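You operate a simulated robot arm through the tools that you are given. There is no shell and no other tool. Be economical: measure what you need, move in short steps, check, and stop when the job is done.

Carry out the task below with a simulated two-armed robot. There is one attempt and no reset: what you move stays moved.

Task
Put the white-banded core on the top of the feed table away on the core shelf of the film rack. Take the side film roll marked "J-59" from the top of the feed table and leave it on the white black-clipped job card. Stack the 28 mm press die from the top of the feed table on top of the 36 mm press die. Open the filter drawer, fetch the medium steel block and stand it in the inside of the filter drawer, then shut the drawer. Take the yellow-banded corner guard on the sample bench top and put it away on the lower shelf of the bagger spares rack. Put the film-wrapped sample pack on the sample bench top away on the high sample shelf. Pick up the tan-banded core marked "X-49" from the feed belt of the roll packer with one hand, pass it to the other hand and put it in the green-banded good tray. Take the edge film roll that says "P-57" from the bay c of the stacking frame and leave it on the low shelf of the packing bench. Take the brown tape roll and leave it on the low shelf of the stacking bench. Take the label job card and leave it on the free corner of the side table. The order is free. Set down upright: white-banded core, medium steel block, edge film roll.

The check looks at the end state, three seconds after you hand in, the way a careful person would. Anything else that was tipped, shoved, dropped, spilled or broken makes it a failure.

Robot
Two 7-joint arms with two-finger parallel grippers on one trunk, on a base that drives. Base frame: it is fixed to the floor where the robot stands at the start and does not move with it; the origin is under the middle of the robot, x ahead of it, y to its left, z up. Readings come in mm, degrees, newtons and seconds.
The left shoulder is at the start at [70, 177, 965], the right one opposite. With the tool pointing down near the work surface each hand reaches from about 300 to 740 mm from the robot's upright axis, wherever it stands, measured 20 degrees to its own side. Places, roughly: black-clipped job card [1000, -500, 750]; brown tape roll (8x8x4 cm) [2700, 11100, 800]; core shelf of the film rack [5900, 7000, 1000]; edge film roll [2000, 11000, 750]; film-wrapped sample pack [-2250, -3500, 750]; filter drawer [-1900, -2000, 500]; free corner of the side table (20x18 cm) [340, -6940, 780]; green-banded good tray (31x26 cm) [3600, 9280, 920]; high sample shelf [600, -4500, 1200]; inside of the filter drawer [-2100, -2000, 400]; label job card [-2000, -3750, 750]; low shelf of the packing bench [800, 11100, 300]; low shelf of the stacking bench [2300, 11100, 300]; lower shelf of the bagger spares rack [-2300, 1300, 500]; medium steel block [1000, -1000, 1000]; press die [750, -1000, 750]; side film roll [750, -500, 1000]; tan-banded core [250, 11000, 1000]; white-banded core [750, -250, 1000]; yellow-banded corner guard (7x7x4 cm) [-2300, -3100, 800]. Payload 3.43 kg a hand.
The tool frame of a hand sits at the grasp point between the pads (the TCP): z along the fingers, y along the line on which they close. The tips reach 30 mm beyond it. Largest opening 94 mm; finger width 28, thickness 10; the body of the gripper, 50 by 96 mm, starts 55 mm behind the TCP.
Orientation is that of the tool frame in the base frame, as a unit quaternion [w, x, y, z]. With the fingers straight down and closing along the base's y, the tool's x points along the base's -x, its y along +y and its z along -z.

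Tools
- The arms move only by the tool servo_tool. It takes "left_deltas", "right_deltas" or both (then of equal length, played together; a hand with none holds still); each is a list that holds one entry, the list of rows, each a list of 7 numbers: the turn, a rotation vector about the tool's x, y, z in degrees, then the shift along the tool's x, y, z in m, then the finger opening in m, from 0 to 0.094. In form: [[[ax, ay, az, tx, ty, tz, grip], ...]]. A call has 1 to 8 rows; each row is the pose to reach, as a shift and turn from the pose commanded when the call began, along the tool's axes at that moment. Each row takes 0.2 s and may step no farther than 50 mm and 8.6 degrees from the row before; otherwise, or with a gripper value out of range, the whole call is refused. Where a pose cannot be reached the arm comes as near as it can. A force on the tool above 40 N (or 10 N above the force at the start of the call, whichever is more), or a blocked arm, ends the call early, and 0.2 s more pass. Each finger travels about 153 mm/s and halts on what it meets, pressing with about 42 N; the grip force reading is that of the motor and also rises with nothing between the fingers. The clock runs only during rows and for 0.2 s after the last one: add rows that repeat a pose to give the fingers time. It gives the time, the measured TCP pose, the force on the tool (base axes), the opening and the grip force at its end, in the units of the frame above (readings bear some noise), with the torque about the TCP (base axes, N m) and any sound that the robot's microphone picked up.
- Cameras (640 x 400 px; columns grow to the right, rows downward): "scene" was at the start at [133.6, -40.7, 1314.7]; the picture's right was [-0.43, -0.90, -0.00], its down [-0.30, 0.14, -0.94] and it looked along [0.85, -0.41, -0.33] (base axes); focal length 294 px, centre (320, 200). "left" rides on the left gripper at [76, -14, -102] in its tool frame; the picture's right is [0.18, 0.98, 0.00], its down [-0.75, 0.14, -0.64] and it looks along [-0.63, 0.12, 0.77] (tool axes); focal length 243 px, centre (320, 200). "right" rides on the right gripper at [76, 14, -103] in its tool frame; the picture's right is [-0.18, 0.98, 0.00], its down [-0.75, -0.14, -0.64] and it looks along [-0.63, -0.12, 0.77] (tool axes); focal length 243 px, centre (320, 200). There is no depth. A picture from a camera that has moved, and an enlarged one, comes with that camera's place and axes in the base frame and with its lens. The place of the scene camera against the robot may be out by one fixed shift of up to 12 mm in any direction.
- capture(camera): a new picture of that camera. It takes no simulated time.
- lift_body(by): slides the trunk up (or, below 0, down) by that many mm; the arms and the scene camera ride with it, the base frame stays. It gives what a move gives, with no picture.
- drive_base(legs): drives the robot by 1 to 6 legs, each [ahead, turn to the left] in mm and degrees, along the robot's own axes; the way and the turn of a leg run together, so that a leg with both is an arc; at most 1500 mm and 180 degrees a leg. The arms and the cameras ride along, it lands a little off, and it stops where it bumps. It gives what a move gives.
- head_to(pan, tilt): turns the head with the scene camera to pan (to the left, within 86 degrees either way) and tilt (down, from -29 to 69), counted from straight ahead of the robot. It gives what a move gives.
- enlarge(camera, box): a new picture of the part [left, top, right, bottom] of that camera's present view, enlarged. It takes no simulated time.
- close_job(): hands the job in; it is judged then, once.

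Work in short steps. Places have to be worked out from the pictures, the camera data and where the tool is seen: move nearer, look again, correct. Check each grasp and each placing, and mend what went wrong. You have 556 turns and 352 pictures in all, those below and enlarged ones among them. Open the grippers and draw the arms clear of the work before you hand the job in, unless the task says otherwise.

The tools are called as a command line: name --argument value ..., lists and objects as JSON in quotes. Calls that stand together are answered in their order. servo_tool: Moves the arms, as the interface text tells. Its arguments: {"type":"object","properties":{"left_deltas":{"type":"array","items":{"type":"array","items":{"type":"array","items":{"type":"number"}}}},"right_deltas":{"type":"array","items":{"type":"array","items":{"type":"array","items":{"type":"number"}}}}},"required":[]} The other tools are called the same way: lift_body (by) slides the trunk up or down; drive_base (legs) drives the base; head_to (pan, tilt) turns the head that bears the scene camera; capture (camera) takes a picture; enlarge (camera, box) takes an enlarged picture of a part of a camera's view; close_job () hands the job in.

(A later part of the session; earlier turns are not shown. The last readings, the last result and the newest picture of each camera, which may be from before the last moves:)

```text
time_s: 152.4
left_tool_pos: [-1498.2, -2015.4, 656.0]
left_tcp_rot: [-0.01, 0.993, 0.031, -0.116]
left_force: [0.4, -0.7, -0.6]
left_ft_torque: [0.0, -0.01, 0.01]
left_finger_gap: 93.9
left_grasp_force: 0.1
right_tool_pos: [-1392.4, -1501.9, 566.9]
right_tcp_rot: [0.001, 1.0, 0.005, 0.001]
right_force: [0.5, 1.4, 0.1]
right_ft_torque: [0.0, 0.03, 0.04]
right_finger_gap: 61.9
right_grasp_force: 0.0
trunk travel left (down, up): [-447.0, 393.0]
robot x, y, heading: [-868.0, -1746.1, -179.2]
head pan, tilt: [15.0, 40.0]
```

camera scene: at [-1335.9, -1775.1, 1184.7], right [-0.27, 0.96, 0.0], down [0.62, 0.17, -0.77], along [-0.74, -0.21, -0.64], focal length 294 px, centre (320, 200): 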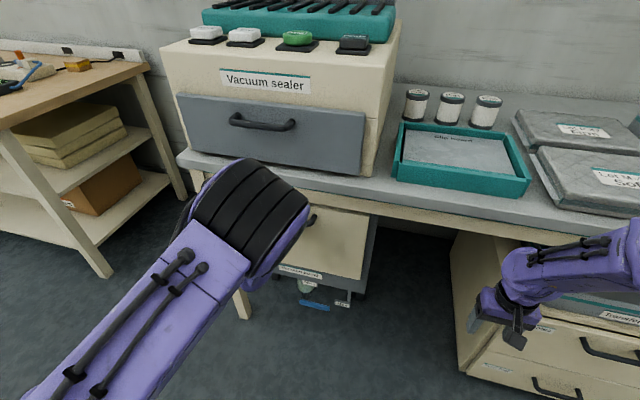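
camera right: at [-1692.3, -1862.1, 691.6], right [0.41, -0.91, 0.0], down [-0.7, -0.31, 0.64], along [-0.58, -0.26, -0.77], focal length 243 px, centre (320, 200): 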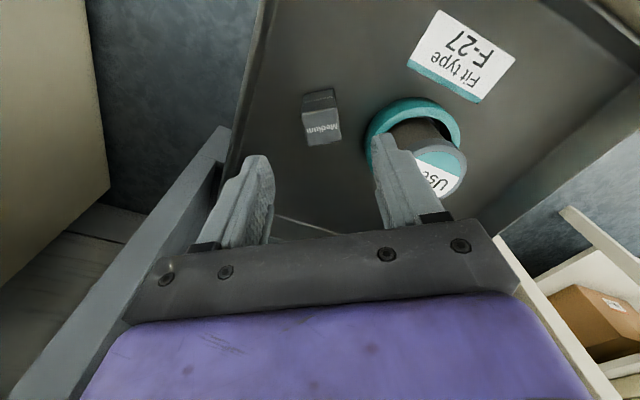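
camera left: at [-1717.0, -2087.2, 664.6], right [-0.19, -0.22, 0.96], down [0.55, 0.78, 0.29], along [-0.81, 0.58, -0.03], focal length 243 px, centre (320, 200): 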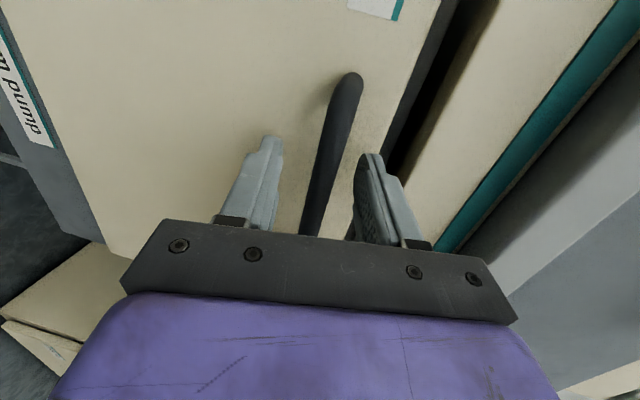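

Left hand nearly vertical; I finish that, raise the trunk, and drive to the sample bench area.

servo_tool --left_deltas '[[[-0.6, 6.7, 1.5, 0, 0, 0, 0.094], [-1.2, 13.4, 3, 0, 0, 0, 0.094], [-1.2, 13.4, 3, 0.03, 0, -0.02, 0.094], [-1.2, 13.4, 3, 0.06, 0, -0.04, 0.094]]]' --right_deltas '[[[0, 0, 0, 0, 0, -0.03, 0.094], [0, 0, 0, 0, 0, -0.06, 0.094], [0, 0, 0, 0, 0, -0.09, 0.094], [0, 0, 0, 0, 0, -0.12, 0.094]]]'

lift_body --by 280

drive_base --legs '[[0, 77], [1500, 0], [0, -77]]'

head_to --pan 0 --tilt 35

capture --camera "scene"

```text
time_s: 153.4
left_tool_pos: [-1428.2, -2011.3, 682.2]
left_tcp_rot: [0.0, 1.0, 0.006, 0.0]
left_force: [0.5, -1.5, 0.4]
left_ft_torque: [0.02, 0.02, 0.0]
left_finger_gap: 94.0
left_grasp_force: 0.0
right_tool_pos: [-1392.1, -1501.2, 686.6]
right_tcp_rot: [0.002, 1.0, 0.006, 0.0]
right_force: [-0.3, 0.1, 0.3]
right_ft_torque: [0.0, -0.01, -0.02]
right_finger_gap: 94.0
right_grasp_force: 0.0
trunk travel left (down, up): [-447.0, 393.0]
robot x, y, heading: [-866.2, -1747.0, -179.5]
head pan, tilt: [15.0, 40.0]
```

```text
time_s: 156.3
left_tool_pos: [-1429.6, -2010.5, 962.7]
left_tcp_rot: [0.0, 1.0, 0.005, -0.001]
left_force: [0.2, -1.0, 0.0]
left_ft_torque: [-0.04, -0.01, -0.02]
left_finger_gap: 93.9
left_grasp_force: 0.1
right_tool_pos: [-1391.8, -1501.1, 965.5]
right_tcp_rot: [0.001, 1.0, 0.006, 0.0]
right_force: [-0.4, 0.8, 0.5]
right_ft_torque: [-0.02, -0.01, -0.04]
right_finger_gap: 94.0
right_grasp_force: 0.0
trunk travel left (down, up): [-727.0, 113.0]
robot x, y, heading: [-866.8, -1749.6, -179.4]
head pan, tilt: [15.0, 40.0]
```

```text
time_s: 170.3
left_tool_pos: [-1808.5, -3441.3, 964.3]
left_tcp_rot: [0.0, 1.0, -0.019, -0.002]
left_force: [0.1, 0.1, 1.7]
left_ft_torque: [-0.01, 0.0, 0.01]
left_finger_gap: 93.7
left_grasp_force: 0.1
right_tool_pos: [-1746.4, -2934.8, 966.2]
right_tcp_rot: [0.001, 1.0, -0.017, 0.0]
right_force: [-0.4, 0.1, 0.8]
right_ft_torque: [0.0, -0.05, -0.03]
right_finger_gap: 94.3
right_grasp_force: 0.1
trunk travel left (down, up): [-727.0, 113.0]
robot x, y, heading: [-1232.8, -3206.8, 178.0]
head pan, tilt: [15.0, 40.0]
```

```text
time_s: 171.1
left_tool_pos: [-1807.9, -3441.6, 962.7]
left_tcp_rot: [-0.001, 1.0, -0.018, -0.001]
left_force: [0.4, 0.7, 0.1]
left_ft_torque: [0.0, 0.0, 0.0]
left_finger_gap: 93.6
left_grasp_force: 0.0
right_tool_pos: [-1746.5, -2933.9, 965.3]
right_tcp_rot: [0.0, 1.0, -0.018, 0.0]
right_force: [-0.3, -0.2, -0.6]
right_ft_torque: [0.01, -0.02, 0.03]
right_finger_gap: 93.9
right_grasp_force: 0.0
trunk travel left (down, up): [-727.0, 113.0]
robot x, y, heading: [-1239.9, -3200.6, 177.9]
head pan, tilt: [0.0, 35.0]
```

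```text
276 pictures are left
camera scene: at [-1373.4, -3200.7, 1471.5], right [0.03, 1.0, 0.0], down [0.57, -0.02, -0.82], along [-0.82, 0.03, -0.57], focal length 294 px, centre (320, 200)
```

scene: 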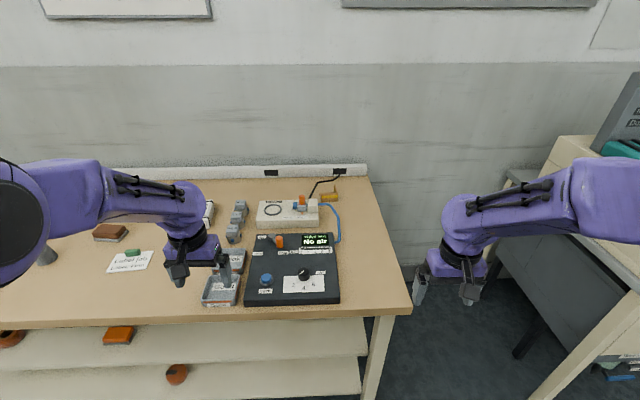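

I enlarge parts of the bench to identify guard, pack and card.

enlarge --camera "scene" --box '[240, 170, 380, 310]'

enlarge --camera "scene" --box '[0, 180, 260, 320]'

```text
2.86 times, centred on (310, 240) of scene
camera zoom: at [-1373.4, -3200.7, 1471.5], right [0.03, 1.0, 0.0], down [0.57, -0.02, -0.82], along [-0.82, 0.03, -0.57], focal length 838 px, centre (349, 86)
```

zoom: 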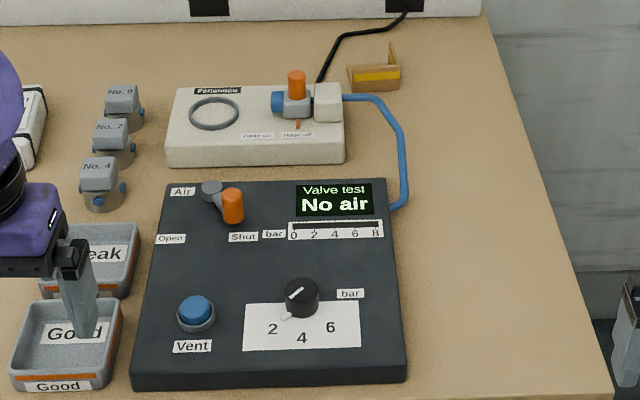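

```text
2.46 times, centred on (130, 250) of scene
camera zoom: at [-1373.4, -3200.7, 1471.5], right [0.03, 1.0, 0.0], down [0.57, -0.02, -0.82], along [-0.82, 0.03, -0.57], focal length 722 px, centre (788, 77)
```

zoom: 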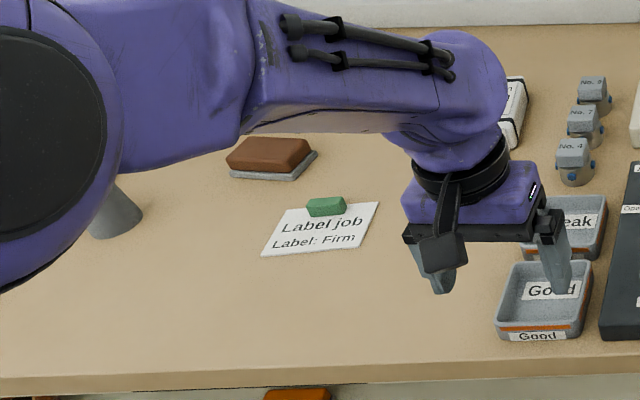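

Guard ≈[-2325,-3132], card clip ≈[-2075,-3780], and the white wrapped thing behind my left hand ≈[-2260,-3584] is probably the pack. I move along the bench to y≈-3650 and closer.

drive_base --legs '[[0, 90], [440, 0], [0, -88], [180, 0]]'

head_to --pan 0 --tilt 40

capture --camera "scene"

```text
time_s: 182.4
left_tool_pos: [-1972.9, -3934.8, 964.0]
left_tcp_rot: [0.0, 1.0, 0.018, 0.0]
left_force: [-0.4, 0.2, -0.1]
left_ft_torque: [-0.02, -0.01, 0.01]
left_finger_gap: 93.7
left_grasp_force: 0.1
right_tool_pos: [-1947.7, -3425.5, 966.5]
right_tcp_rot: [0.0, 1.0, 0.019, 0.0]
right_force: [-0.2, 1.0, -0.1]
right_ft_torque: [0.03, -0.01, -0.01]
right_finger_gap: 94.0
right_grasp_force: 0.0
trunk travel left (down, up): [-727.0, 113.0]
robot x, y, heading: [-1419.3, -3658.6, -177.9]
head pan, tilt: [0.0, 35.0]
```

```text
time_s: 183.1
left_tool_pos: [-1974.1, -3935.2, 963.2]
left_tcp_rot: [0.001, 1.0, 0.018, 0.0]
left_force: [-0.7, -0.3, -0.9]
left_ft_torque: [-0.02, -0.03, -0.01]
left_finger_gap: 94.0
left_grasp_force: 0.0
right_tool_pos: [-1949.3, -3424.1, 965.0]
right_tcp_rot: [0.001, 1.0, 0.018, 0.001]
right_force: [-0.4, 0.6, 0.3]
right_ft_torque: [-0.04, -0.04, -0.02]
right_finger_gap: 93.9
right_grasp_force: 0.1
trunk travel left (down, up): [-727.0, 113.0]
robot x, y, heading: [-1421.5, -3657.3, -177.7]
head pan, tilt: [0.0, 40.0]
```

```text
273 pictures are left
camera scene: at [-1556.0, -3662.8, 1463.9], right [-0.04, 1.0, 0.0], down [0.64, 0.02, -0.77], along [-0.77, -0.03, -0.64], focal length 294 px, centre (320, 200)
```

scene: 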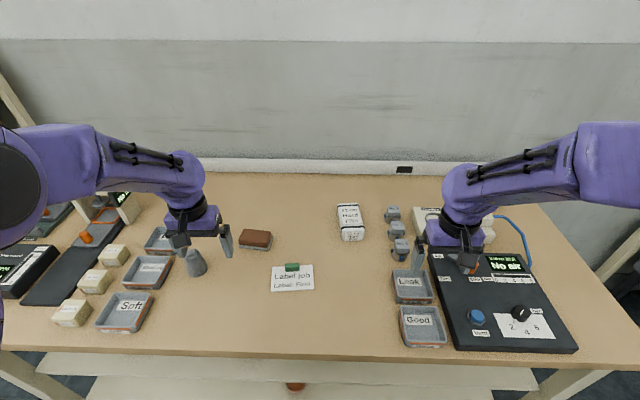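

enlarge --camera "scene" --box '[230, 180, 430, 310]'

```text
3.08 times, centred on (330, 245) of scene
camera zoom: at [-1556.0, -3662.8, 1463.9], right [-0.04, 1.0, 0.0], down [0.64, 0.02, -0.77], along [-0.77, -0.03, -0.64], focal length 903 px, centre (289, 62)
```

zoom: 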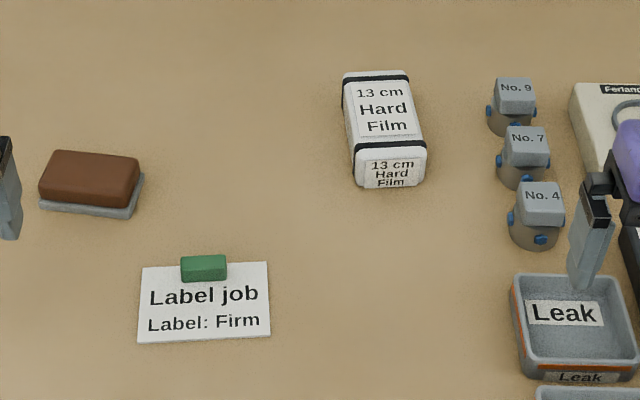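

The pack is the "13 cm Hard Film" block (≈[-2241,-3594]), long axis away from me; card clip ≈[-2063,-3761]. I go 115 mm ahead for reach.

drive_base --legs '[[115, 0]]'

servo_tool --right_deltas '[[[0, 0, 0, -0.02, 0.02, 0, 0.094], [0, 0, 0, -0.045, 0.042, 0, 0.094], [0, 0, 0, -0.07, 0.064, 0, 0.094], [0, 0, 0, -0.095, 0.086, 0, 0.094], [0, 0, 0, -0.12, 0.108, 0, 0.094], [0, 0, 0, -0.145, 0.13, 0, 0.094], [0, 0, 0, -0.165, 0.15, 0, 0.094], [0, 0, 0, -0.18, 0.165, 0, 0.094]]]'

capture --camera "right"

```text
time_s: 184.3
left_tool_pos: [-2092.0, -3939.0, 963.6]
left_tcp_rot: [0.0, 1.0, 0.019, -0.001]
left_force: [-0.6, -0.3, -0.4]
left_ft_torque: [-0.01, -0.01, -0.02]
left_finger_gap: 94.2
left_grasp_force: 0.0
right_tool_pos: [-2065.4, -3429.9, 966.3]
right_tcp_rot: [0.001, 1.0, 0.018, 0.0]
right_force: [-0.1, 0.5, 0.4]
right_ft_torque: [0.01, 0.01, -0.01]
right_finger_gap: 93.9
right_grasp_force: 0.1
trunk travel left (down, up): [-727.0, 113.0]
robot x, y, heading: [-1536.9, -3663.0, -177.8]
head pan, tilt: [0.0, 40.0]
```

```text
time_s: 186.1
left_tool_pos: [-2090.9, -3938.4, 964.3]
left_tcp_rot: [0.0, 1.0, 0.018, -0.001]
left_force: [-0.1, 0.1, 0.2]
left_ft_torque: [-0.04, 0.03, -0.03]
left_finger_gap: 94.1
left_grasp_force: 0.1
right_tool_pos: [-2220.2, -3584.5, 967.4]
right_tcp_rot: [0.001, 1.0, 0.018, 0.002]
right_force: [-0.2, 0.8, -0.4]
right_ft_torque: [0.01, 0.03, -0.01]
right_finger_gap: 93.9
right_grasp_force: 0.0
right hand out of reach, approached as far as the arm can: row 7, 8
trunk travel left (down, up): [-727.0, 113.0]
robot x, y, heading: [-1538.4, -3662.1, -177.8]
head pan, tilt: [0.0, 40.0]
```

```text
271 pictures are left
camera right: at [-2144.2, -3595.8, 1069.8], right [-0.15, -0.99, 0.0], down [-0.76, 0.11, 0.64], along [-0.63, 0.09, -0.77], focal length 243 px, centre (320, 200)
```

right: 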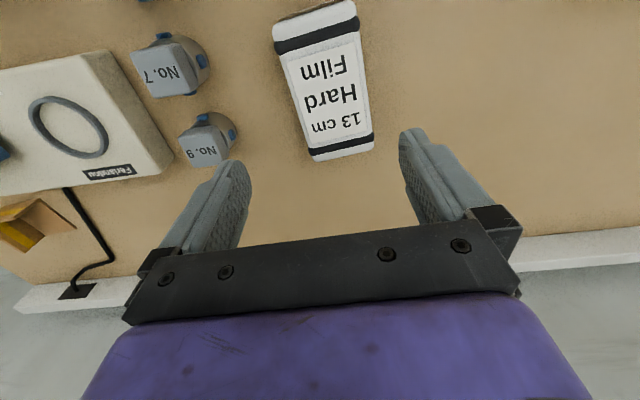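

Pack is aligned with the hand and within ~8 mm. I correct and descend to z≈900 for a second look.

servo_tool --right_deltas '[[[0, 0, 0, 0.004, 0.004, 0.025, 0.094], [0, 0, 0, 0.007, 0.008, 0.05, 0.094], [0, 0, 0, 0.007, 0.008, 0.065, 0.094]]]'

capture --camera "right"

```text
time_s: 186.9
left_tool_pos: [-2092.6, -3940.0, 963.7]
left_tcp_rot: [0.0, 1.0, 0.019, 0.0]
left_force: [-0.1, 0.2, -0.2]
left_ft_torque: [-0.01, 0.0, 0.0]
left_finger_gap: 94.4
left_grasp_force: 0.1
right_tool_pos: [-2215.9, -3592.2, 900.6]
right_tcp_rot: [0.001, 1.0, 0.018, 0.001]
right_force: [-0.6, 0.3, -1.7]
right_ft_torque: [0.02, -0.02, 0.01]
right_finger_gap: 93.8
right_grasp_force: 0.1
trunk travel left (down, up): [-727.0, 113.0]
robot x, y, heading: [-1541.4, -3661.2, -177.8]
head pan, tilt: [0.0, 40.0]
```

```text
270 pictures are left
camera right: at [-2138.3, -3603.2, 1003.9], right [-0.15, -0.99, 0.0], down [-0.76, 0.11, 0.64], along [-0.63, 0.09, -0.77], focal length 243 px, centre (320, 200)
```

right: 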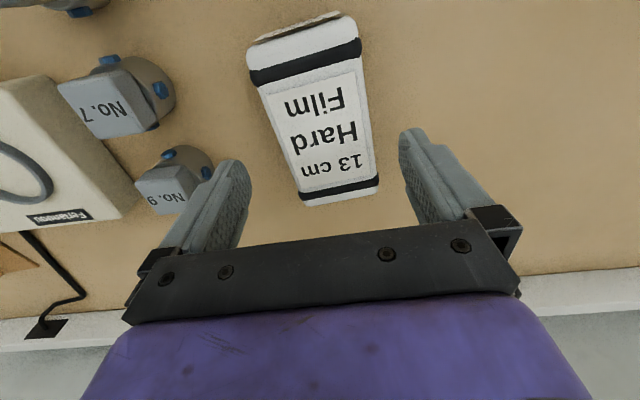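

Pack top z≈853, centre ≈[-2205,-3597]. I descend to z≈842 and close.

servo_tool --right_deltas '[[[0, 0, 0, 0.008, 0.004, 0.02, 0.094], [0, 0, 0, 0.008, 0.004, 0.04, 0.094], [0, 0, 0, 0.008, 0.004, 0.058, 0.094], [0, 0, 0, 0.008, 0.004, 0.058, 0.04], [0, 0, 0, 0.008, 0.004, 0.058, 0.04], [0, 0, 0, 0.008, 0.004, 0.058, 0.04]]]'

capture --camera "right"

```text
time_s: 188.3
left_tool_pos: [-2091.1, -3940.4, 962.1]
left_tcp_rot: [0.0, 1.0, 0.019, 0.0]
left_force: [1.0, -0.4, 0.0]
left_ft_torque: [-0.04, 0.0, 0.01]
left_finger_gap: 94.1
left_grasp_force: 0.0
right_tool_pos: [-2205.1, -3595.6, 844.4]
right_tcp_rot: [0.001, 1.0, 0.019, 0.0]
right_force: [0.0, 0.1, -0.4]
right_ft_torque: [0.0, -0.03, -0.02]
right_finger_gap: 73.5
right_grasp_force: 41.9
trunk travel left (down, up): [-727.0, 113.0]
robot x, y, heading: [-1535.5, -3658.8, -178.0]
head pan, tilt: [0.0, 40.0]
```

```text
269 pictures are left
camera right: at [-2128.7, -3607.3, 946.6], right [-0.15, -0.99, 0.0], down [-0.76, 0.11, 0.64], along [-0.63, 0.09, -0.77], focal length 243 px, centre (320, 200)
```

right: 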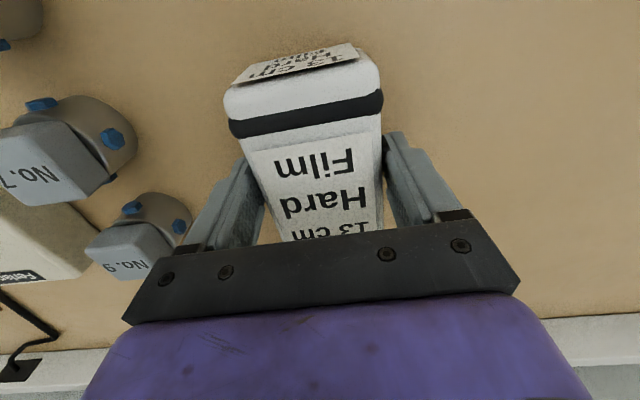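

Gripped (73.5 mm). I lift it 110 mm and check the weight.

servo_tool --right_deltas '[[[0, 0, 0, 0, 0, -0.02, 0.04], [0, 0, 0, 0, 0, -0.05, 0.04], [0, 0, 0, 0.01, 0, -0.08, 0.04], [0, 0, 0, 0.03, 0, -0.11, 0.04], [0, 0, 0, 0.05, 0, -0.12, 0.04]]]'

capture --camera "scene"

```text
time_s: 189.5
left_tool_pos: [-2092.1, -3940.1, 962.9]
left_tcp_rot: [0.0, 1.0, 0.018, -0.001]
left_force: [0.0, 0.4, -0.5]
left_ft_torque: [-0.01, 0.01, -0.02]
left_finger_gap: 94.2
left_grasp_force: 0.1
right_tool_pos: [-2153.5, -3593.8, 965.2]
right_tcp_rot: [0.001, 1.0, 0.02, 0.0]
right_force: [-0.8, -0.7, -1.4]
right_ft_torque: [0.02, 0.0, 0.0]
right_finger_gap: 73.6
right_grasp_force: 42.1
trunk travel left (down, up): [-727.0, 113.0]
robot x, y, heading: [-1537.5, -3659.8, -178.0]
head pan, tilt: [0.0, 40.0]
```

```text
268 pictures are left
camera scene: at [-1672.1, -3667.6, 1464.0], right [-0.04, 1.0, 0.0], down [0.64, 0.02, -0.77], along [-0.77, -0.03, -0.64], focal length 294 px, centre (320, 200)
```

scene: 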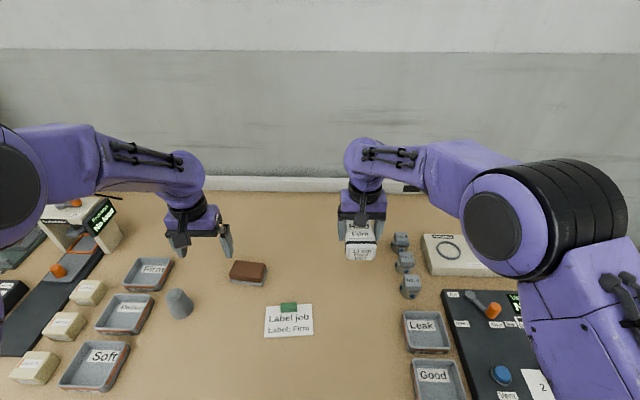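

Pack is held. Now the left hand goes above the card's green clip (≈[-2045,-3758]) while the right moves 70 mm aside.

servo_tool --left_deltas '[[[0, 0, 0, 0.008, -0.025, 0.005, 0.094], [0, 0, 0, 0.015, -0.05, 0.01, 0.094], [0, 0, 0, 0.022, -0.075, 0.02, 0.094], [0, 0, 0, 0.03, -0.1, 0.03, 0.094], [0, 0, 0, 0.038, -0.125, 0.04, 0.094], [0, 0, 0, 0.046, -0.15, 0.05, 0.094], [0, 0, 0, 0.053, -0.18, 0.063, 0.094]]]' --right_deltas '[[[0, 0, 0, 0, -0.01, 0, 0.04], [0, 0, 0, 0, -0.02, 0, 0.04], [0, 0, 0, 0, -0.03, 0, 0.04], [0, 0, 0, 0, -0.04, 0, 0.04], [0, 0, 0, 0, -0.05, 0, 0.04], [0, 0, 0, 0, -0.06, 0, 0.04], [0, 0, 0, 0, -0.07, 0, 0.04]]]'

capture --camera "left"

```text
time_s: 191.1
left_tool_pos: [-2044.5, -3757.6, 900.1]
left_tcp_rot: [0.001, 1.0, 0.018, 0.0]
left_force: [0.0, -0.7, 0.2]
left_ft_torque: [0.0, 0.0, 0.01]
left_finger_gap: 94.1
left_grasp_force: 0.0
right_tool_pos: [-2158.0, -3520.6, 963.9]
right_tcp_rot: [0.002, 1.0, 0.019, 0.0]
right_force: [-0.3, -0.2, -0.3]
right_ft_torque: [-0.03, 0.01, -0.01]
right_finger_gap: 73.5
right_grasp_force: 41.9
trunk travel left (down, up): [-727.0, 113.0]
robot x, y, heading: [-1537.3, -3661.9, -177.7]
head pan, tilt: [0.0, 40.0]
```

```text
267 pictures are left
camera left: at [-1970.0, -3738.2, 1003.0], right [0.22, -0.98, 0.0], down [-0.75, -0.17, 0.64], along [-0.63, -0.14, -0.77], focal length 243 px, centre (320, 200)
```

left: 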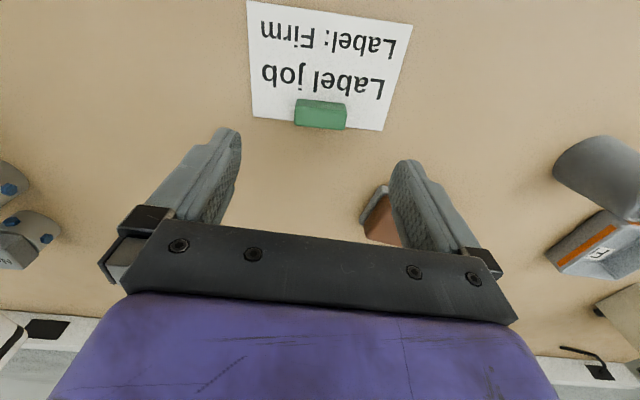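

Clip at ≈[-2039,-3753]. I align and descend to z≈845, then look.

servo_tool --left_deltas '[[[0, 0, 0, 0.005, -0.005, 0.025, 0.07], [0, 0, 0, 0.005, -0.005, 0.045, 0.06], [0, 0, 0, 0.005, -0.005, 0.056, 0.06]]]'

capture --camera "left"

```text
time_s: 191.9
left_tool_pos: [-2039.4, -3752.0, 845.2]
left_tcp_rot: [0.0, 1.0, 0.017, 0.0]
left_force: [-0.2, 0.1, -0.5]
left_ft_torque: [-0.03, -0.02, -0.05]
left_finger_gap: 59.7
left_grasp_force: 0.0
right_tool_pos: [-2157.6, -3523.1, 962.6]
right_tcp_rot: [0.001, 1.0, 0.019, 0.0]
right_force: [-0.1, -0.7, 0.2]
right_ft_torque: [0.02, -0.05, -0.02]
right_finger_gap: 73.6
right_grasp_force: 42.2
trunk travel left (down, up): [-727.0, 113.0]
robot x, y, heading: [-1539.0, -3662.1, -177.8]
head pan, tilt: [0.0, 40.0]
```

```text
266 pictures are left
camera left: at [-1965.1, -3734.5, 946.9], right [0.22, -0.98, 0.0], down [-0.75, -0.17, 0.64], along [-0.63, -0.14, -0.77], focal length 243 px, centre (320, 200)
```

left: 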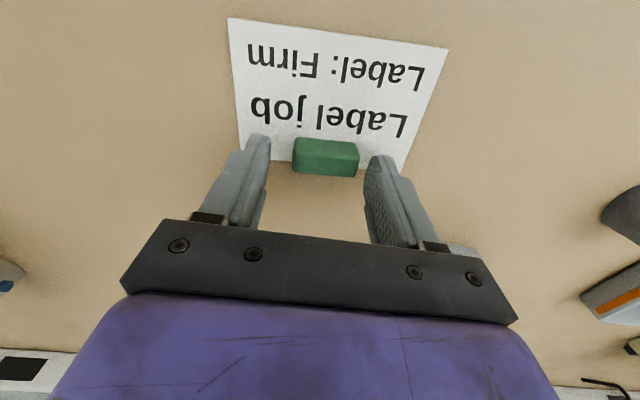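

Well aligned; I descend further in small steps, feeling for the bench.

servo_tool --left_deltas '[[[0, 0, 0, 0, 0, 0.004, 0.06], [0, 0, 0, 0, 0, 0.008, 0.06]]]'

```text
time_s: 192.5
left_tool_pos: [-2039.7, -3751.8, 836.9]
left_tcp_rot: [0.0, 1.0, 0.019, -0.001]
left_force: [0.1, 0.2, -0.2]
left_ft_torque: [-0.01, 0.06, 0.01]
left_finger_gap: 59.9
left_grasp_force: 0.0
right_tool_pos: [-2157.7, -3521.9, 963.3]
right_tcp_rot: [0.001, 1.0, 0.018, 0.0]
right_force: [0.2, -0.3, -1.4]
right_ft_torque: [0.01, -0.01, -0.02]
right_finger_gap: 73.6
right_grasp_force: 42.0
trunk travel left (down, up): [-727.0, 113.0]
robot x, y, heading: [-1539.5, -3662.5, -177.8]
head pan, tilt: [0.0, 40.0]
```

servo_tool --left_deltas '[[[0, 0, 0, 0, 0, 0.003, 0.06], [0, 0, 0, 0, 0, 0.006, 0.06]]]'

enlarge --camera "left" --box '[220, 110, 420, 240]'

```text
time_s: 193.1
left_tool_pos: [-2039.6, -3753.8, 833.1]
left_tcp_rot: [0.0, 1.0, 0.018, -0.003]
left_force: [1.9, -2.7, 22.9]
left_ft_torque: [-0.01, -0.24, -0.1]
left_finger_gap: 59.8
left_grasp_force: 0.1
right_tool_pos: [-2155.6, -3522.0, 965.7]
right_tcp_rot: [0.0, 1.0, 0.019, -0.001]
right_force: [0.9, -0.2, -1.8]
right_ft_torque: [-0.01, 0.01, -0.01]
right_finger_gap: 73.6
right_grasp_force: 41.8
trunk travel left (down, up): [-727.0, 113.0]
robot x, y, heading: [-1532.4, -3661.5, -177.6]
head pan, tilt: [0.0, 40.0]
```

```text
3.08 times, centred on (320, 175) of left
camera zoom: at [-1964.6, -3734.3, 936.0], right [0.22, -0.98, 0.0], down [-0.74, -0.17, 0.65], along [-0.63, -0.14, -0.76], focal length 746 px, centre (320, 277)
```

zoom: 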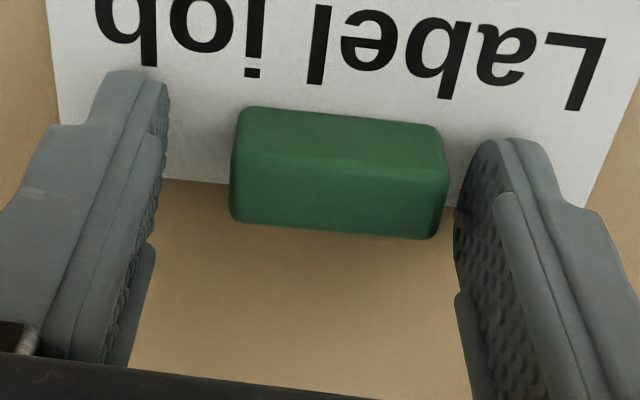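

Tips touch the card (z≈803). I back off 3 mm, shift 4 mm toward the clip's centre, and close.

servo_tool --left_deltas '[[[0, 0, 0, 0, 0, -0.003, 0.06], [0, 0, 0, 0, 0.004, -0.004, 0.06], [0, 0, 0, 0, 0.004, -0.004, 0.03], [0, 0, 0, 0, 0.004, -0.004, 0.03], [0, 0, 0, 0, 0.004, -0.004, 0.03], [0, 0, 0, 0, 0.004, -0.02, 0.03], [0, 0, 0, 0, 0.004, -0.05, 0.03]]]'

capture --camera "left"

```text
time_s: 194.7
left_tool_pos: [-2041.5, -3755.4, 881.0]
left_tcp_rot: [0.0, 1.0, 0.017, -0.001]
left_force: [0.2, -0.7, -0.4]
left_ft_torque: [0.03, 0.03, -0.01]
left_finger_gap: 38.6
left_grasp_force: 42.4
right_tool_pos: [-2158.0, -3522.8, 963.0]
right_tcp_rot: [0.001, 1.0, 0.018, -0.001]
right_force: [-0.9, -0.8, -0.3]
right_ft_torque: [0.02, 0.02, -0.03]
right_finger_gap: 73.5
right_grasp_force: 42.0
trunk travel left (down, up): [-727.0, 113.0]
robot x, y, heading: [-1538.0, -3662.5, -177.7]
head pan, tilt: [0.0, 40.0]
```

```text
264 pictures are left
camera left: at [-1965.9, -3737.3, 983.7], right [0.22, -0.98, 0.0], down [-0.75, -0.17, 0.64], along [-0.63, -0.14, -0.77], focal length 243 px, centre (320, 200)
```

left: 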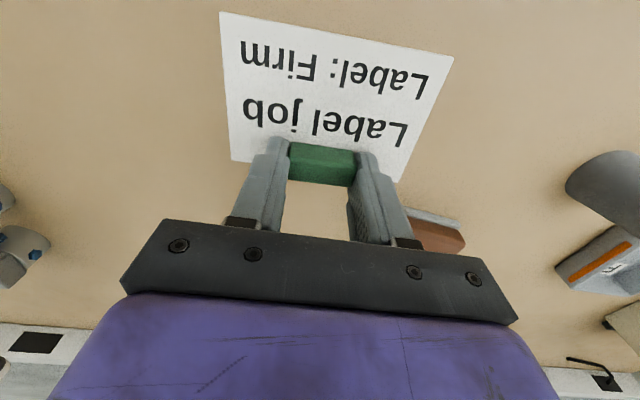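

Card held by the clip. I raise the left hand, back off 500 mm and turn toward the sample shelf to look.

servo_tool --left_deltas '[[[0, 0, 0, 0, 0, -0.03, 0.03], [0, 0, 0, 0.01, 0, -0.06, 0.03], [0, 0, 0, 0.02, 0.01, -0.08, 0.03], [0, 0, 0, 0.02, 0.02, -0.08, 0.03]]]'

drive_base --legs '[[-550, 0], [0, 150]]'

head_to --pan 0 --tilt 10

capture --camera "scene"

```text
time_s: 195.7
left_tool_pos: [-2021.0, -3775.3, 959.3]
left_tcp_rot: [-0.001, 1.0, 0.017, 0.0]
left_force: [0.3, 0.7, -0.3]
left_ft_torque: [0.01, -0.01, -0.02]
left_finger_gap: 38.5
left_grasp_force: 41.5
right_tool_pos: [-2157.8, -3521.9, 964.3]
right_tcp_rot: [0.0, 1.0, 0.018, 0.001]
right_force: [0.5, -0.1, -0.4]
right_ft_torque: [0.01, 0.01, 0.02]
right_finger_gap: 73.2
right_grasp_force: 42.0
trunk travel left (down, up): [-727.0, 113.0]
robot x, y, heading: [-1538.5, -3658.7, -177.9]
head pan, tilt: [0.0, 40.0]
```

```text
time_s: 205.2
left_tool_pos: [-497.6, -3763.9, 958.9]
left_tcp_rot: [0.001, 0.225, 0.974, 0.0]
left_force: [-0.7, -1.1, -0.8]
left_ft_torque: [0.01, 0.01, 0.02]
left_finger_gap: 38.6
left_grasp_force: 42.0
right_tool_pos: [-494.8, -4053.3, 962.5]
right_tcp_rot: [0.0, 0.224, 0.975, 0.0]
right_force: [-0.1, 0.0, 0.0]
right_ft_torque: [0.0, 0.02, -0.01]
right_finger_gap: 73.5
right_grasp_force: 42.4
trunk travel left (down, up): [-727.0, 113.0]
robot x, y, heading: [-980.5, -3637.3, -25.8]
head pan, tilt: [0.0, 40.0]
```

```text
time_s: 206.1
left_tool_pos: [-498.8, -3764.3, 959.6]
left_tcp_rot: [0.001, 0.225, 0.974, 0.0]
left_force: [0.3, 0.2, -0.2]
left_ft_torque: [0.0, 0.0, -0.01]
left_finger_gap: 38.4
left_grasp_force: 42.2
right_tool_pos: [-496.1, -4053.6, 962.8]
right_tcp_rot: [0.0, 0.224, 0.975, 0.0]
right_force: [0.4, -0.1, -1.1]
right_ft_torque: [0.05, 0.03, 0.0]
right_finger_gap: 73.4
right_grasp_force: 41.9
trunk travel left (down, up): [-727.0, 113.0]
robot x, y, heading: [-978.3, -3639.8, -25.8]
head pan, tilt: [0.0, 10.0]
```

```text
263 pictures are left
camera scene: at [-848.9, -3700.7, 1511.6], right [-0.44, -0.9, 0.0], down [-0.16, 0.08, -0.98], along [0.89, -0.43, -0.17], focal length 294 px, centre (320, 200)
```

scene: 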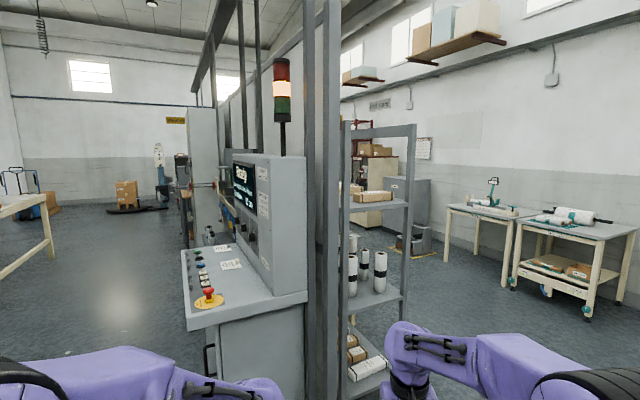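

A grey rack stands beside the partition; I zoom on it.

enlarge --camera "scene" --box '[320, 110, 450, 400]'

enlarge --camera "scene" --box '[430, 160, 640, 320]'

```text
1.38 times, centred on (385, 255) of scene
camera zoom: at [-848.9, -3700.7, 1511.6], right [-0.44, -0.9, 0.0], down [-0.16, 0.08, -0.98], along [0.89, -0.43, -0.17], focal length 405 px, centre (230, 124)
```

zoom: 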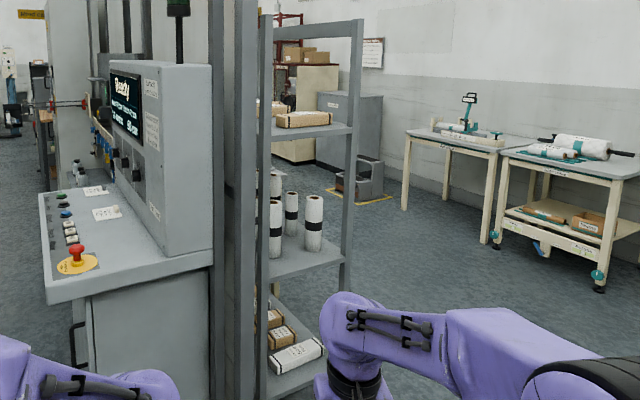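

```text
2.50 times, centred on (535, 240) of scene
camera zoom: at [-848.9, -3700.7, 1511.6], right [-0.44, -0.9, 0.0], down [-0.16, 0.08, -0.98], along [0.89, -0.43, -0.17], focal length 734 px, centre (-218, 100)
```

zoom: 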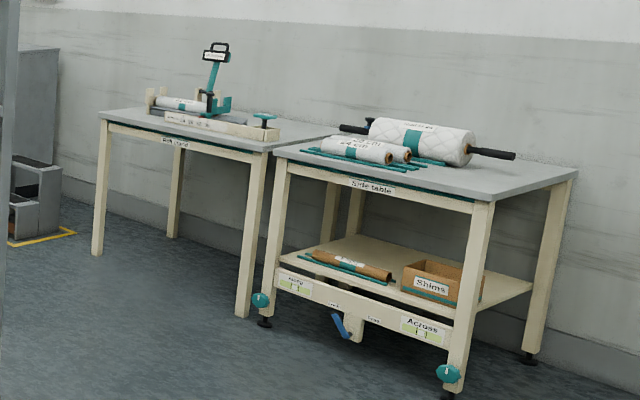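

The side table is by the far wall; the rack is near [500,-4600]. I drive closer to see the rack properly.

drive_base --legs '[[0, -28], [1250, 0], [0, 54]]'

capture --camera "scene"

```text
time_s: 215.2
left_tool_pos: [229.8, -4800.1, 962.3]
left_tcp_rot: [0.003, 0.246, 0.969, -0.013]
left_force: [-1.9, -2.1, -0.4]
left_ft_torque: [-0.02, 0.04, 0.08]
left_finger_gap: 38.7
left_grasp_force: 42.4
right_tool_pos: [222.7, -5077.8, 962.0]
right_tcp_rot: [0.0, 0.246, 0.969, 0.001]
right_force: [0.3, 0.2, -0.8]
right_ft_torque: [-0.01, 0.02, 0.04]
right_finger_gap: 73.6
right_grasp_force: 42.0
trunk travel left (down, up): [-727.0, 113.0]
robot x, y, heading: [-241.8, -4641.6, -28.7]
head pan, tilt: [0.0, 10.0]
stopped in leg 3: the force on the tool passed its limit (the readings are from after the stop); the commanded pose is now the measured one
```

```text
260 pictures are left
camera scene: at [-115.4, -4710.1, 1511.6], right [-0.48, -0.88, 0.0], down [-0.15, 0.08, -0.98], along [0.86, -0.47, -0.17], focal length 294 px, centre (320, 200)
```

scene: 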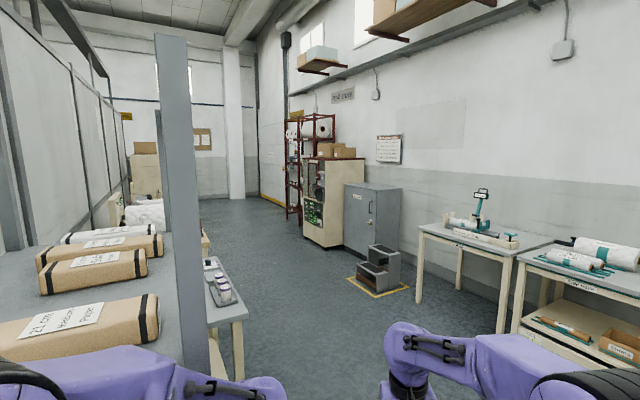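

My left hand touched something (rack post) during the turn. I turn back away from it and inspect the card.

drive_base --legs '[[0, -20], [-250, 0]]'

capture --camera "left"

head_to --pan 45 --tilt 20

capture --camera "scene"

```text
time_s: 218.1
left_tool_pos: [-20.1, -4761.9, 963.4]
left_tcp_rot: [0.001, 0.41, 0.912, -0.015]
left_force: [-0.3, -0.7, 0.4]
left_ft_torque: [0.0, -0.02, -0.01]
left_finger_gap: 38.6
left_grasp_force: 42.3
right_tool_pos: [-123.4, -5019.3, 962.9]
right_tcp_rot: [0.0, 0.412, 0.911, 0.001]
right_force: [-0.1, 0.4, -0.3]
right_ft_torque: [0.01, -0.02, -0.01]
right_finger_gap: 73.6
right_grasp_force: 42.1
trunk travel left (down, up): [-727.0, 113.0]
robot x, y, heading: [-413.2, -4448.3, -48.7]
head pan, tilt: [0.0, 10.0]
```

```text
259 pictures are left
camera left: at [-81.9, -4709.7, 1064.9], right [0.61, 0.79, -0.03], down [0.61, -0.45, 0.65], along [0.5, -0.42, -0.76], focal length 243 px, centre (320, 200)
```

left: 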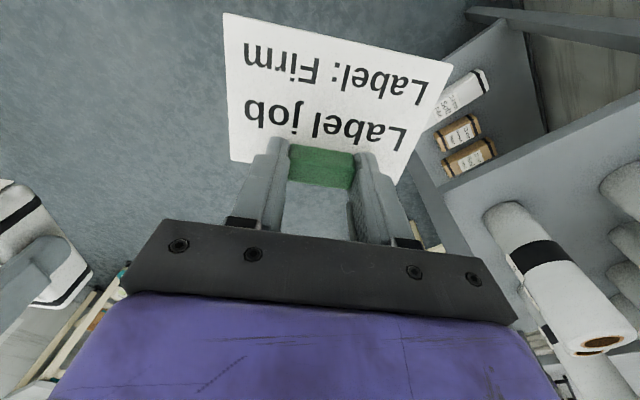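

```text
time_s: 219.2
left_tool_pos: [-21.0, -4760.7, 963.0]
left_tcp_rot: [0.001, 0.41, 0.912, -0.015]
left_force: [1.0, -0.2, -0.2]
left_ft_torque: [-0.03, -0.02, -0.02]
left_finger_gap: 38.4
left_grasp_force: 42.5
right_tool_pos: [-123.0, -5018.1, 963.6]
right_tcp_rot: [0.001, 0.411, 0.912, 0.001]
right_force: [0.4, -0.4, -1.8]
right_ft_torque: [-0.02, -0.01, 0.01]
right_finger_gap: 73.5
right_grasp_force: 41.8
trunk travel left (down, up): [-727.0, 113.0]
robot x, y, heading: [-411.6, -4451.3, -48.5]
head pan, tilt: [45.0, 20.0]
```

```text
258 pictures are left
camera scene: at [-283.2, -4494.2, 1495.4], right [-0.06, -1.0, 0.0], down [-0.34, 0.02, -0.94], along [0.94, -0.06, -0.34], focal length 294 px, centre (320, 200)
```

scene: 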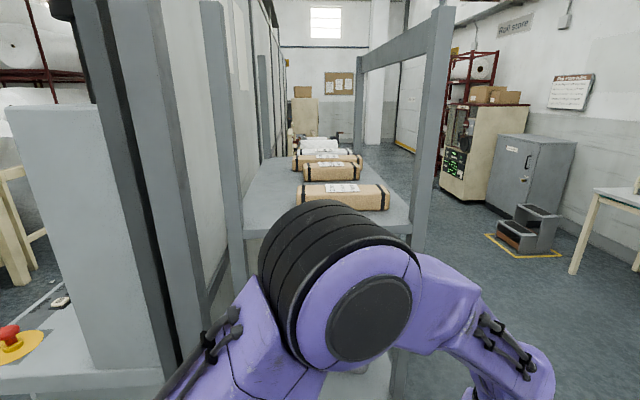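

Card still held well. The top shelf with packs is visible from its end; zoom on it.

enlarge --camera "scene" --box '[230, 120, 430, 250]'

```text
3.08 times, centred on (330, 185) of scene
camera zoom: at [-283.2, -4494.2, 1495.4], right [-0.06, -1.0, 0.0], down [-0.34, 0.02, -0.94], along [0.94, -0.06, -0.34], focal length 903 px, centre (289, 246)
```

zoom: 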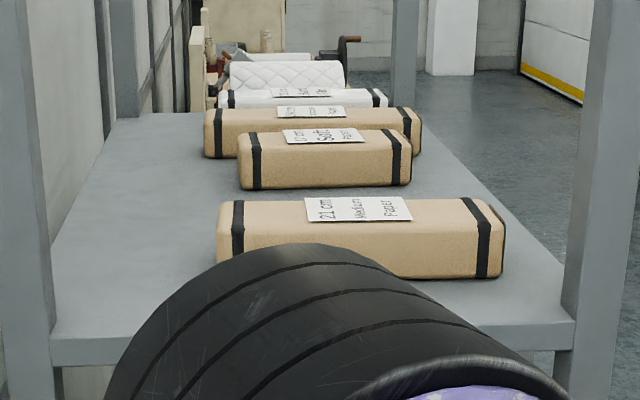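

The shelf top is at z≈1250, spanning y −4740…−4375 from x≈240 on, with a gap between the first and second pack. I'll deliver the card to the side table first, then the pack. I drive south and look.

drive_base --legs '[[0, -41.5], [1450, 0]]'

head_to --pan 35 --tilt 25

capture --camera "scene"

```text
time_s: 228.3
left_tool_pos: [-344.2, -6383.7, 963.2]
left_tcp_rot: [-0.004, 0.712, 0.702, -0.014]
left_force: [-1.0, -0.3, -0.7]
left_ft_torque: [-0.01, 0.01, -0.01]
left_finger_gap: 38.6
left_grasp_force: 42.4
right_tool_pos: [-594.1, -6505.0, 962.5]
right_tcp_rot: [0.0, 0.713, 0.701, 0.0]
right_force: [0.5, -0.2, -1.3]
right_ft_torque: [0.04, 0.0, 0.01]
right_finger_gap: 73.5
right_grasp_force: 41.5
trunk travel left (down, up): [-727.0, 113.0]
robot x, y, heading: [-421.3, -5889.2, -91.0]
head pan, tilt: [45.0, 20.0]
```

```text
time_s: 229.0
left_tool_pos: [-344.7, -6383.2, 963.1]
left_tcp_rot: [-0.005, 0.712, 0.702, -0.014]
left_force: [-0.4, 0.0, 0.0]
left_ft_torque: [0.02, 0.0, 0.02]
left_finger_gap: 38.5
left_grasp_force: 41.8
right_tool_pos: [-593.8, -6504.7, 962.4]
right_tcp_rot: [0.001, 0.713, 0.701, 0.0]
right_force: [0.5, 0.5, -0.2]
right_ft_torque: [-0.01, 0.0, -0.01]
right_finger_gap: 73.4
right_grasp_force: 41.5
trunk travel left (down, up): [-727.0, 113.0]
robot x, y, heading: [-422.8, -5892.2, -90.9]
head pan, tilt: [35.0, 25.0]
```

```text
256 pictures are left
camera scene: at [-371.8, -6019.2, 1487.3], right [-0.83, -0.56, 0.0], down [-0.24, 0.35, -0.91], along [0.51, -0.75, -0.42], focal length 294 px, centre (320, 200)
```

scene: 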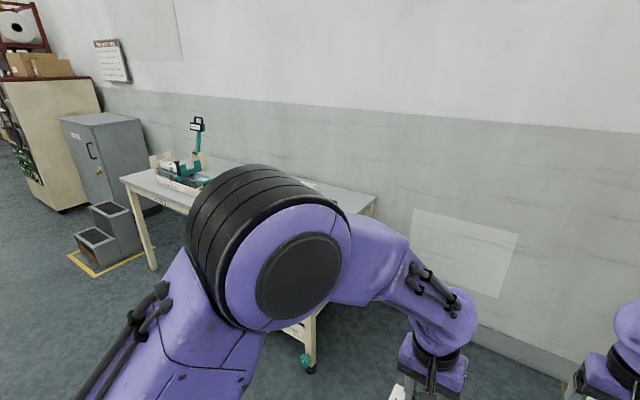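

My elbow hides the side table, so I shift to x≈150 and face it.

drive_base --legs '[[0, 91], [570, 0], [0, -90]]'

head_to --pan 5 --tilt 30

capture --camera "scene"

```text
time_s: 239.9
left_tool_pos: [224.4, -6385.0, 962.6]
left_tcp_rot: [-0.005, 0.705, 0.709, -0.014]
left_force: [0.8, 0.9, -0.2]
left_ft_torque: [-0.02, 0.02, 0.0]
left_finger_gap: 38.4
left_grasp_force: 41.7
right_tool_pos: [-22.0, -6511.3, 963.4]
right_tcp_rot: [0.001, 0.706, 0.708, 0.0]
right_force: [0.3, -0.8, -0.9]
right_ft_torque: [0.02, 0.0, 0.0]
right_finger_gap: 73.6
right_grasp_force: 41.7
trunk travel left (down, up): [-727.0, 113.0]
robot x, y, heading: [137.2, -5895.9, -89.9]
head pan, tilt: [35.0, 25.0]
```

```text
time_s: 240.8
left_tool_pos: [224.3, -6384.3, 962.3]
left_tcp_rot: [-0.004, 0.706, 0.708, -0.014]
left_force: [1.3, 0.5, 0.0]
left_ft_torque: [0.0, 0.0, 0.01]
left_finger_gap: 38.4
left_grasp_force: 42.2
right_tool_pos: [-23.4, -6510.6, 964.0]
right_tcp_rot: [0.001, 0.706, 0.709, 0.001]
right_force: [-0.4, 0.2, -1.1]
right_ft_torque: [0.03, -0.01, 0.01]
right_finger_gap: 73.5
right_grasp_force: 42.0
trunk travel left (down, up): [-727.0, 113.0]
robot x, y, heading: [138.1, -5894.3, -89.9]
head pan, tilt: [5.0, 30.0]
```

```text
255 pictures are left
camera scene: at [145.3, -6036.6, 1479.3], right [-1.0, -0.09, 0.0], down [-0.04, 0.5, -0.87], along [0.08, -0.86, -0.5], focal length 294 px, centre (320, 200)
```

scene: 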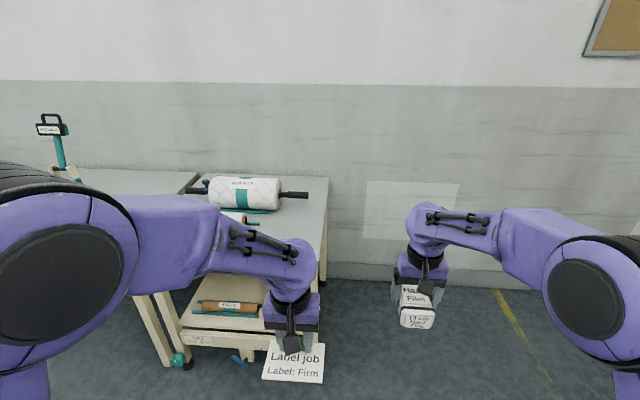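

Free corner region ≈ x 240–440, y −7030…−6850. I correct the small tilt of the left hand, move it left 115 mm, and drive 390 mm ahead.

servo_tool --left_deltas '[[[-0.7, 0.4, 0, 0, 0.03, 0, 0.03], [-1.5, 0.8, 0, 0, 0.06, 0, 0.03], [-1.5, 0.8, 0, 0, 0.09, 0, 0.03], [-1.5, 0.8, 0, 0, 0.115, 0, 0.03]]]'

drive_base --legs '[[390, 0]]'

head_to --pan 5 --tilt 50

capture --camera "scene"

capture --camera "left"

```text
time_s: 241.8
left_tool_pos: [339.4, -6385.6, 959.6]
left_tcp_rot: [0.001, 0.706, 0.709, -0.001]
left_force: [-0.6, -0.1, 0.5]
left_ft_torque: [-0.01, 0.03, 0.03]
left_finger_gap: 38.4
left_grasp_force: 42.1
right_tool_pos: [-21.2, -6510.3, 962.9]
right_tcp_rot: [0.0, 0.706, 0.708, 0.0]
right_force: [1.1, 0.4, -0.8]
right_ft_torque: [0.04, 0.01, 0.01]
right_finger_gap: 73.4
right_grasp_force: 42.2
trunk travel left (down, up): [-727.0, 113.0]
robot x, y, heading: [136.4, -5893.7, -90.2]
head pan, tilt: [5.0, 30.0]
```

```text
time_s: 244.2
left_tool_pos: [337.8, -6771.7, 959.7]
left_tcp_rot: [0.0, 0.705, 0.71, 0.0]
left_force: [-0.7, 0.3, 0.7]
left_ft_torque: [0.0, 0.02, 0.01]
left_finger_gap: 38.6
left_grasp_force: 42.2
right_tool_pos: [-22.2, -6896.8, 963.9]
right_tcp_rot: [0.001, 0.705, 0.709, 0.001]
right_force: [0.4, 0.0, -0.1]
right_ft_torque: [0.03, 0.0, 0.02]
right_finger_gap: 73.4
right_grasp_force: 42.4
trunk travel left (down, up): [-727.0, 113.0]
robot x, y, heading: [142.4, -6284.2, -90.0]
head pan, tilt: [5.0, 30.0]
```

```text
time_s: 245.1
left_tool_pos: [337.9, -6771.7, 960.1]
left_tcp_rot: [0.0, 0.705, 0.709, 0.0]
left_force: [0.1, 0.7, 0.0]
left_ft_torque: [-0.01, -0.01, 0.01]
left_finger_gap: 38.4
left_grasp_force: 42.8
right_tool_pos: [-23.8, -6897.3, 962.3]
right_tcp_rot: [0.0, 0.706, 0.708, 0.001]
right_force: [0.6, -0.2, -0.2]
right_ft_torque: [0.05, 0.0, 0.0]
right_finger_gap: 73.5
right_grasp_force: 41.7
trunk travel left (down, up): [-727.0, 113.0]
robot x, y, heading: [136.3, -6281.3, -89.8]
head pan, tilt: [5.0, 50.0]
```

```text
254 pictures are left
camera scene: at [144.4, -6409.1, 1449.8], right [-1.0, -0.09, 0.0], down [-0.07, 0.76, -0.64], along [0.06, -0.64, -0.77], focal length 294 px, centre (320, 200)
```

scene: 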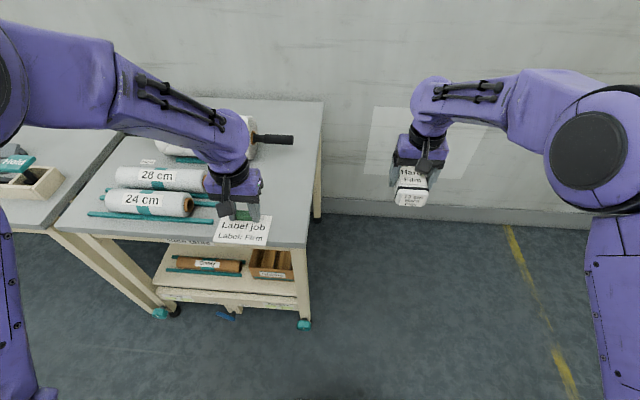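

```text
253 pictures are left
camera left: at [323.2, -6694.6, 1062.4], right [0.98, 0.19, 0.0], down [0.14, -0.75, 0.64], along [0.12, -0.63, -0.77], focal length 243 px, centre (320, 200)
```

left: 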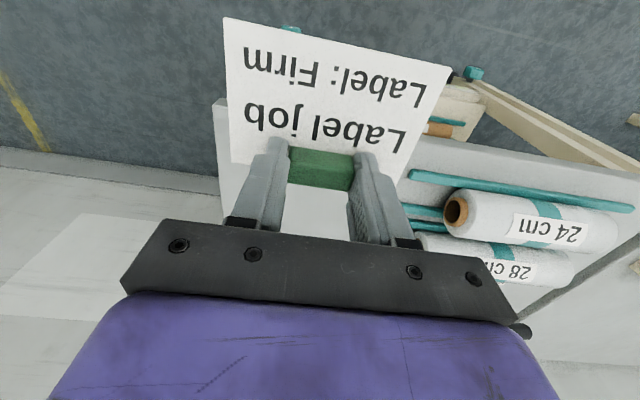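

Table front ≈y −6808, right edge ≈x 220, sticks end at x≈483. I drive 80 mm closer, then extend over the free corner and lower to z≈860.

drive_base --legs '[[80, 0]]'

servo_tool --left_deltas '[[[0, 0, 0, -0.03, 0, 0, 0.03], [0, 0, 0, -0.06, 0, 0.02, 0.03], [0, 0, 0, -0.09, 0, 0.05, 0.03], [0, 0, 0, -0.11, 0, 0.08, 0.03], [0, 0, 0, -0.128, 0, 0.1, 0.03]]]'

capture --camera "scene"

```text
time_s: 246.1
left_tool_pos: [338.1, -6841.8, 965.1]
left_tcp_rot: [0.004, 0.705, 0.709, -0.003]
left_force: [-1.1, 0.8, -0.2]
left_ft_torque: [-0.01, 0.0, -0.01]
left_finger_gap: 38.5
left_grasp_force: 41.7
right_tool_pos: [-20.7, -6965.7, 968.8]
right_tcp_rot: [0.004, 0.706, 0.708, -0.004]
right_force: [-0.1, 0.8, -0.4]
right_ft_torque: [-0.02, 0.0, -0.01]
right_finger_gap: 73.9
right_grasp_force: 42.2
trunk travel left (down, up): [-727.0, 113.0]
robot x, y, heading: [136.9, -6357.5, -89.9]
head pan, tilt: [5.0, 50.0]
```

```text
time_s: 247.3
left_tool_pos: [340.3, -6978.2, 859.4]
left_tcp_rot: [0.001, 0.705, 0.709, 0.0]
left_force: [-0.3, -0.1, -0.3]
left_ft_torque: [-0.01, -0.01, 0.01]
left_finger_gap: 38.7
left_grasp_force: 42.5
right_tool_pos: [-21.2, -6974.5, 962.6]
right_tcp_rot: [0.0, 0.706, 0.708, 0.001]
right_force: [-0.3, -0.4, -0.5]
right_ft_torque: [0.04, -0.01, 0.01]
right_finger_gap: 73.5
right_grasp_force: 41.6
trunk travel left (down, up): [-727.0, 113.0]
robot x, y, heading: [140.7, -6359.1, -89.7]
head pan, tilt: [5.0, 50.0]
```

```text
252 pictures are left
camera scene: at [145.0, -6486.8, 1449.7], right [-1.0, -0.09, 0.0], down [-0.07, 0.76, -0.64], along [0.06, -0.64, -0.77], focal length 294 px, centre (320, 200)
```

scene: 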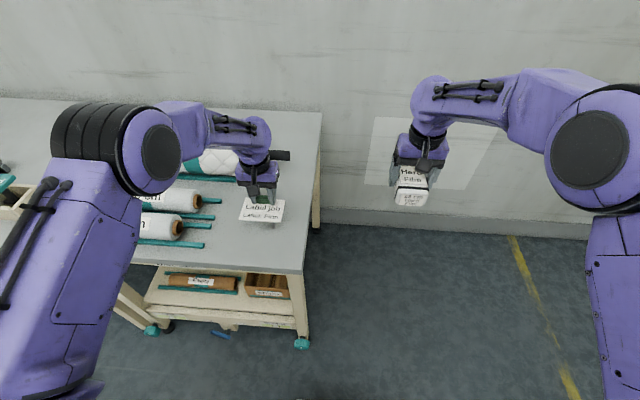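

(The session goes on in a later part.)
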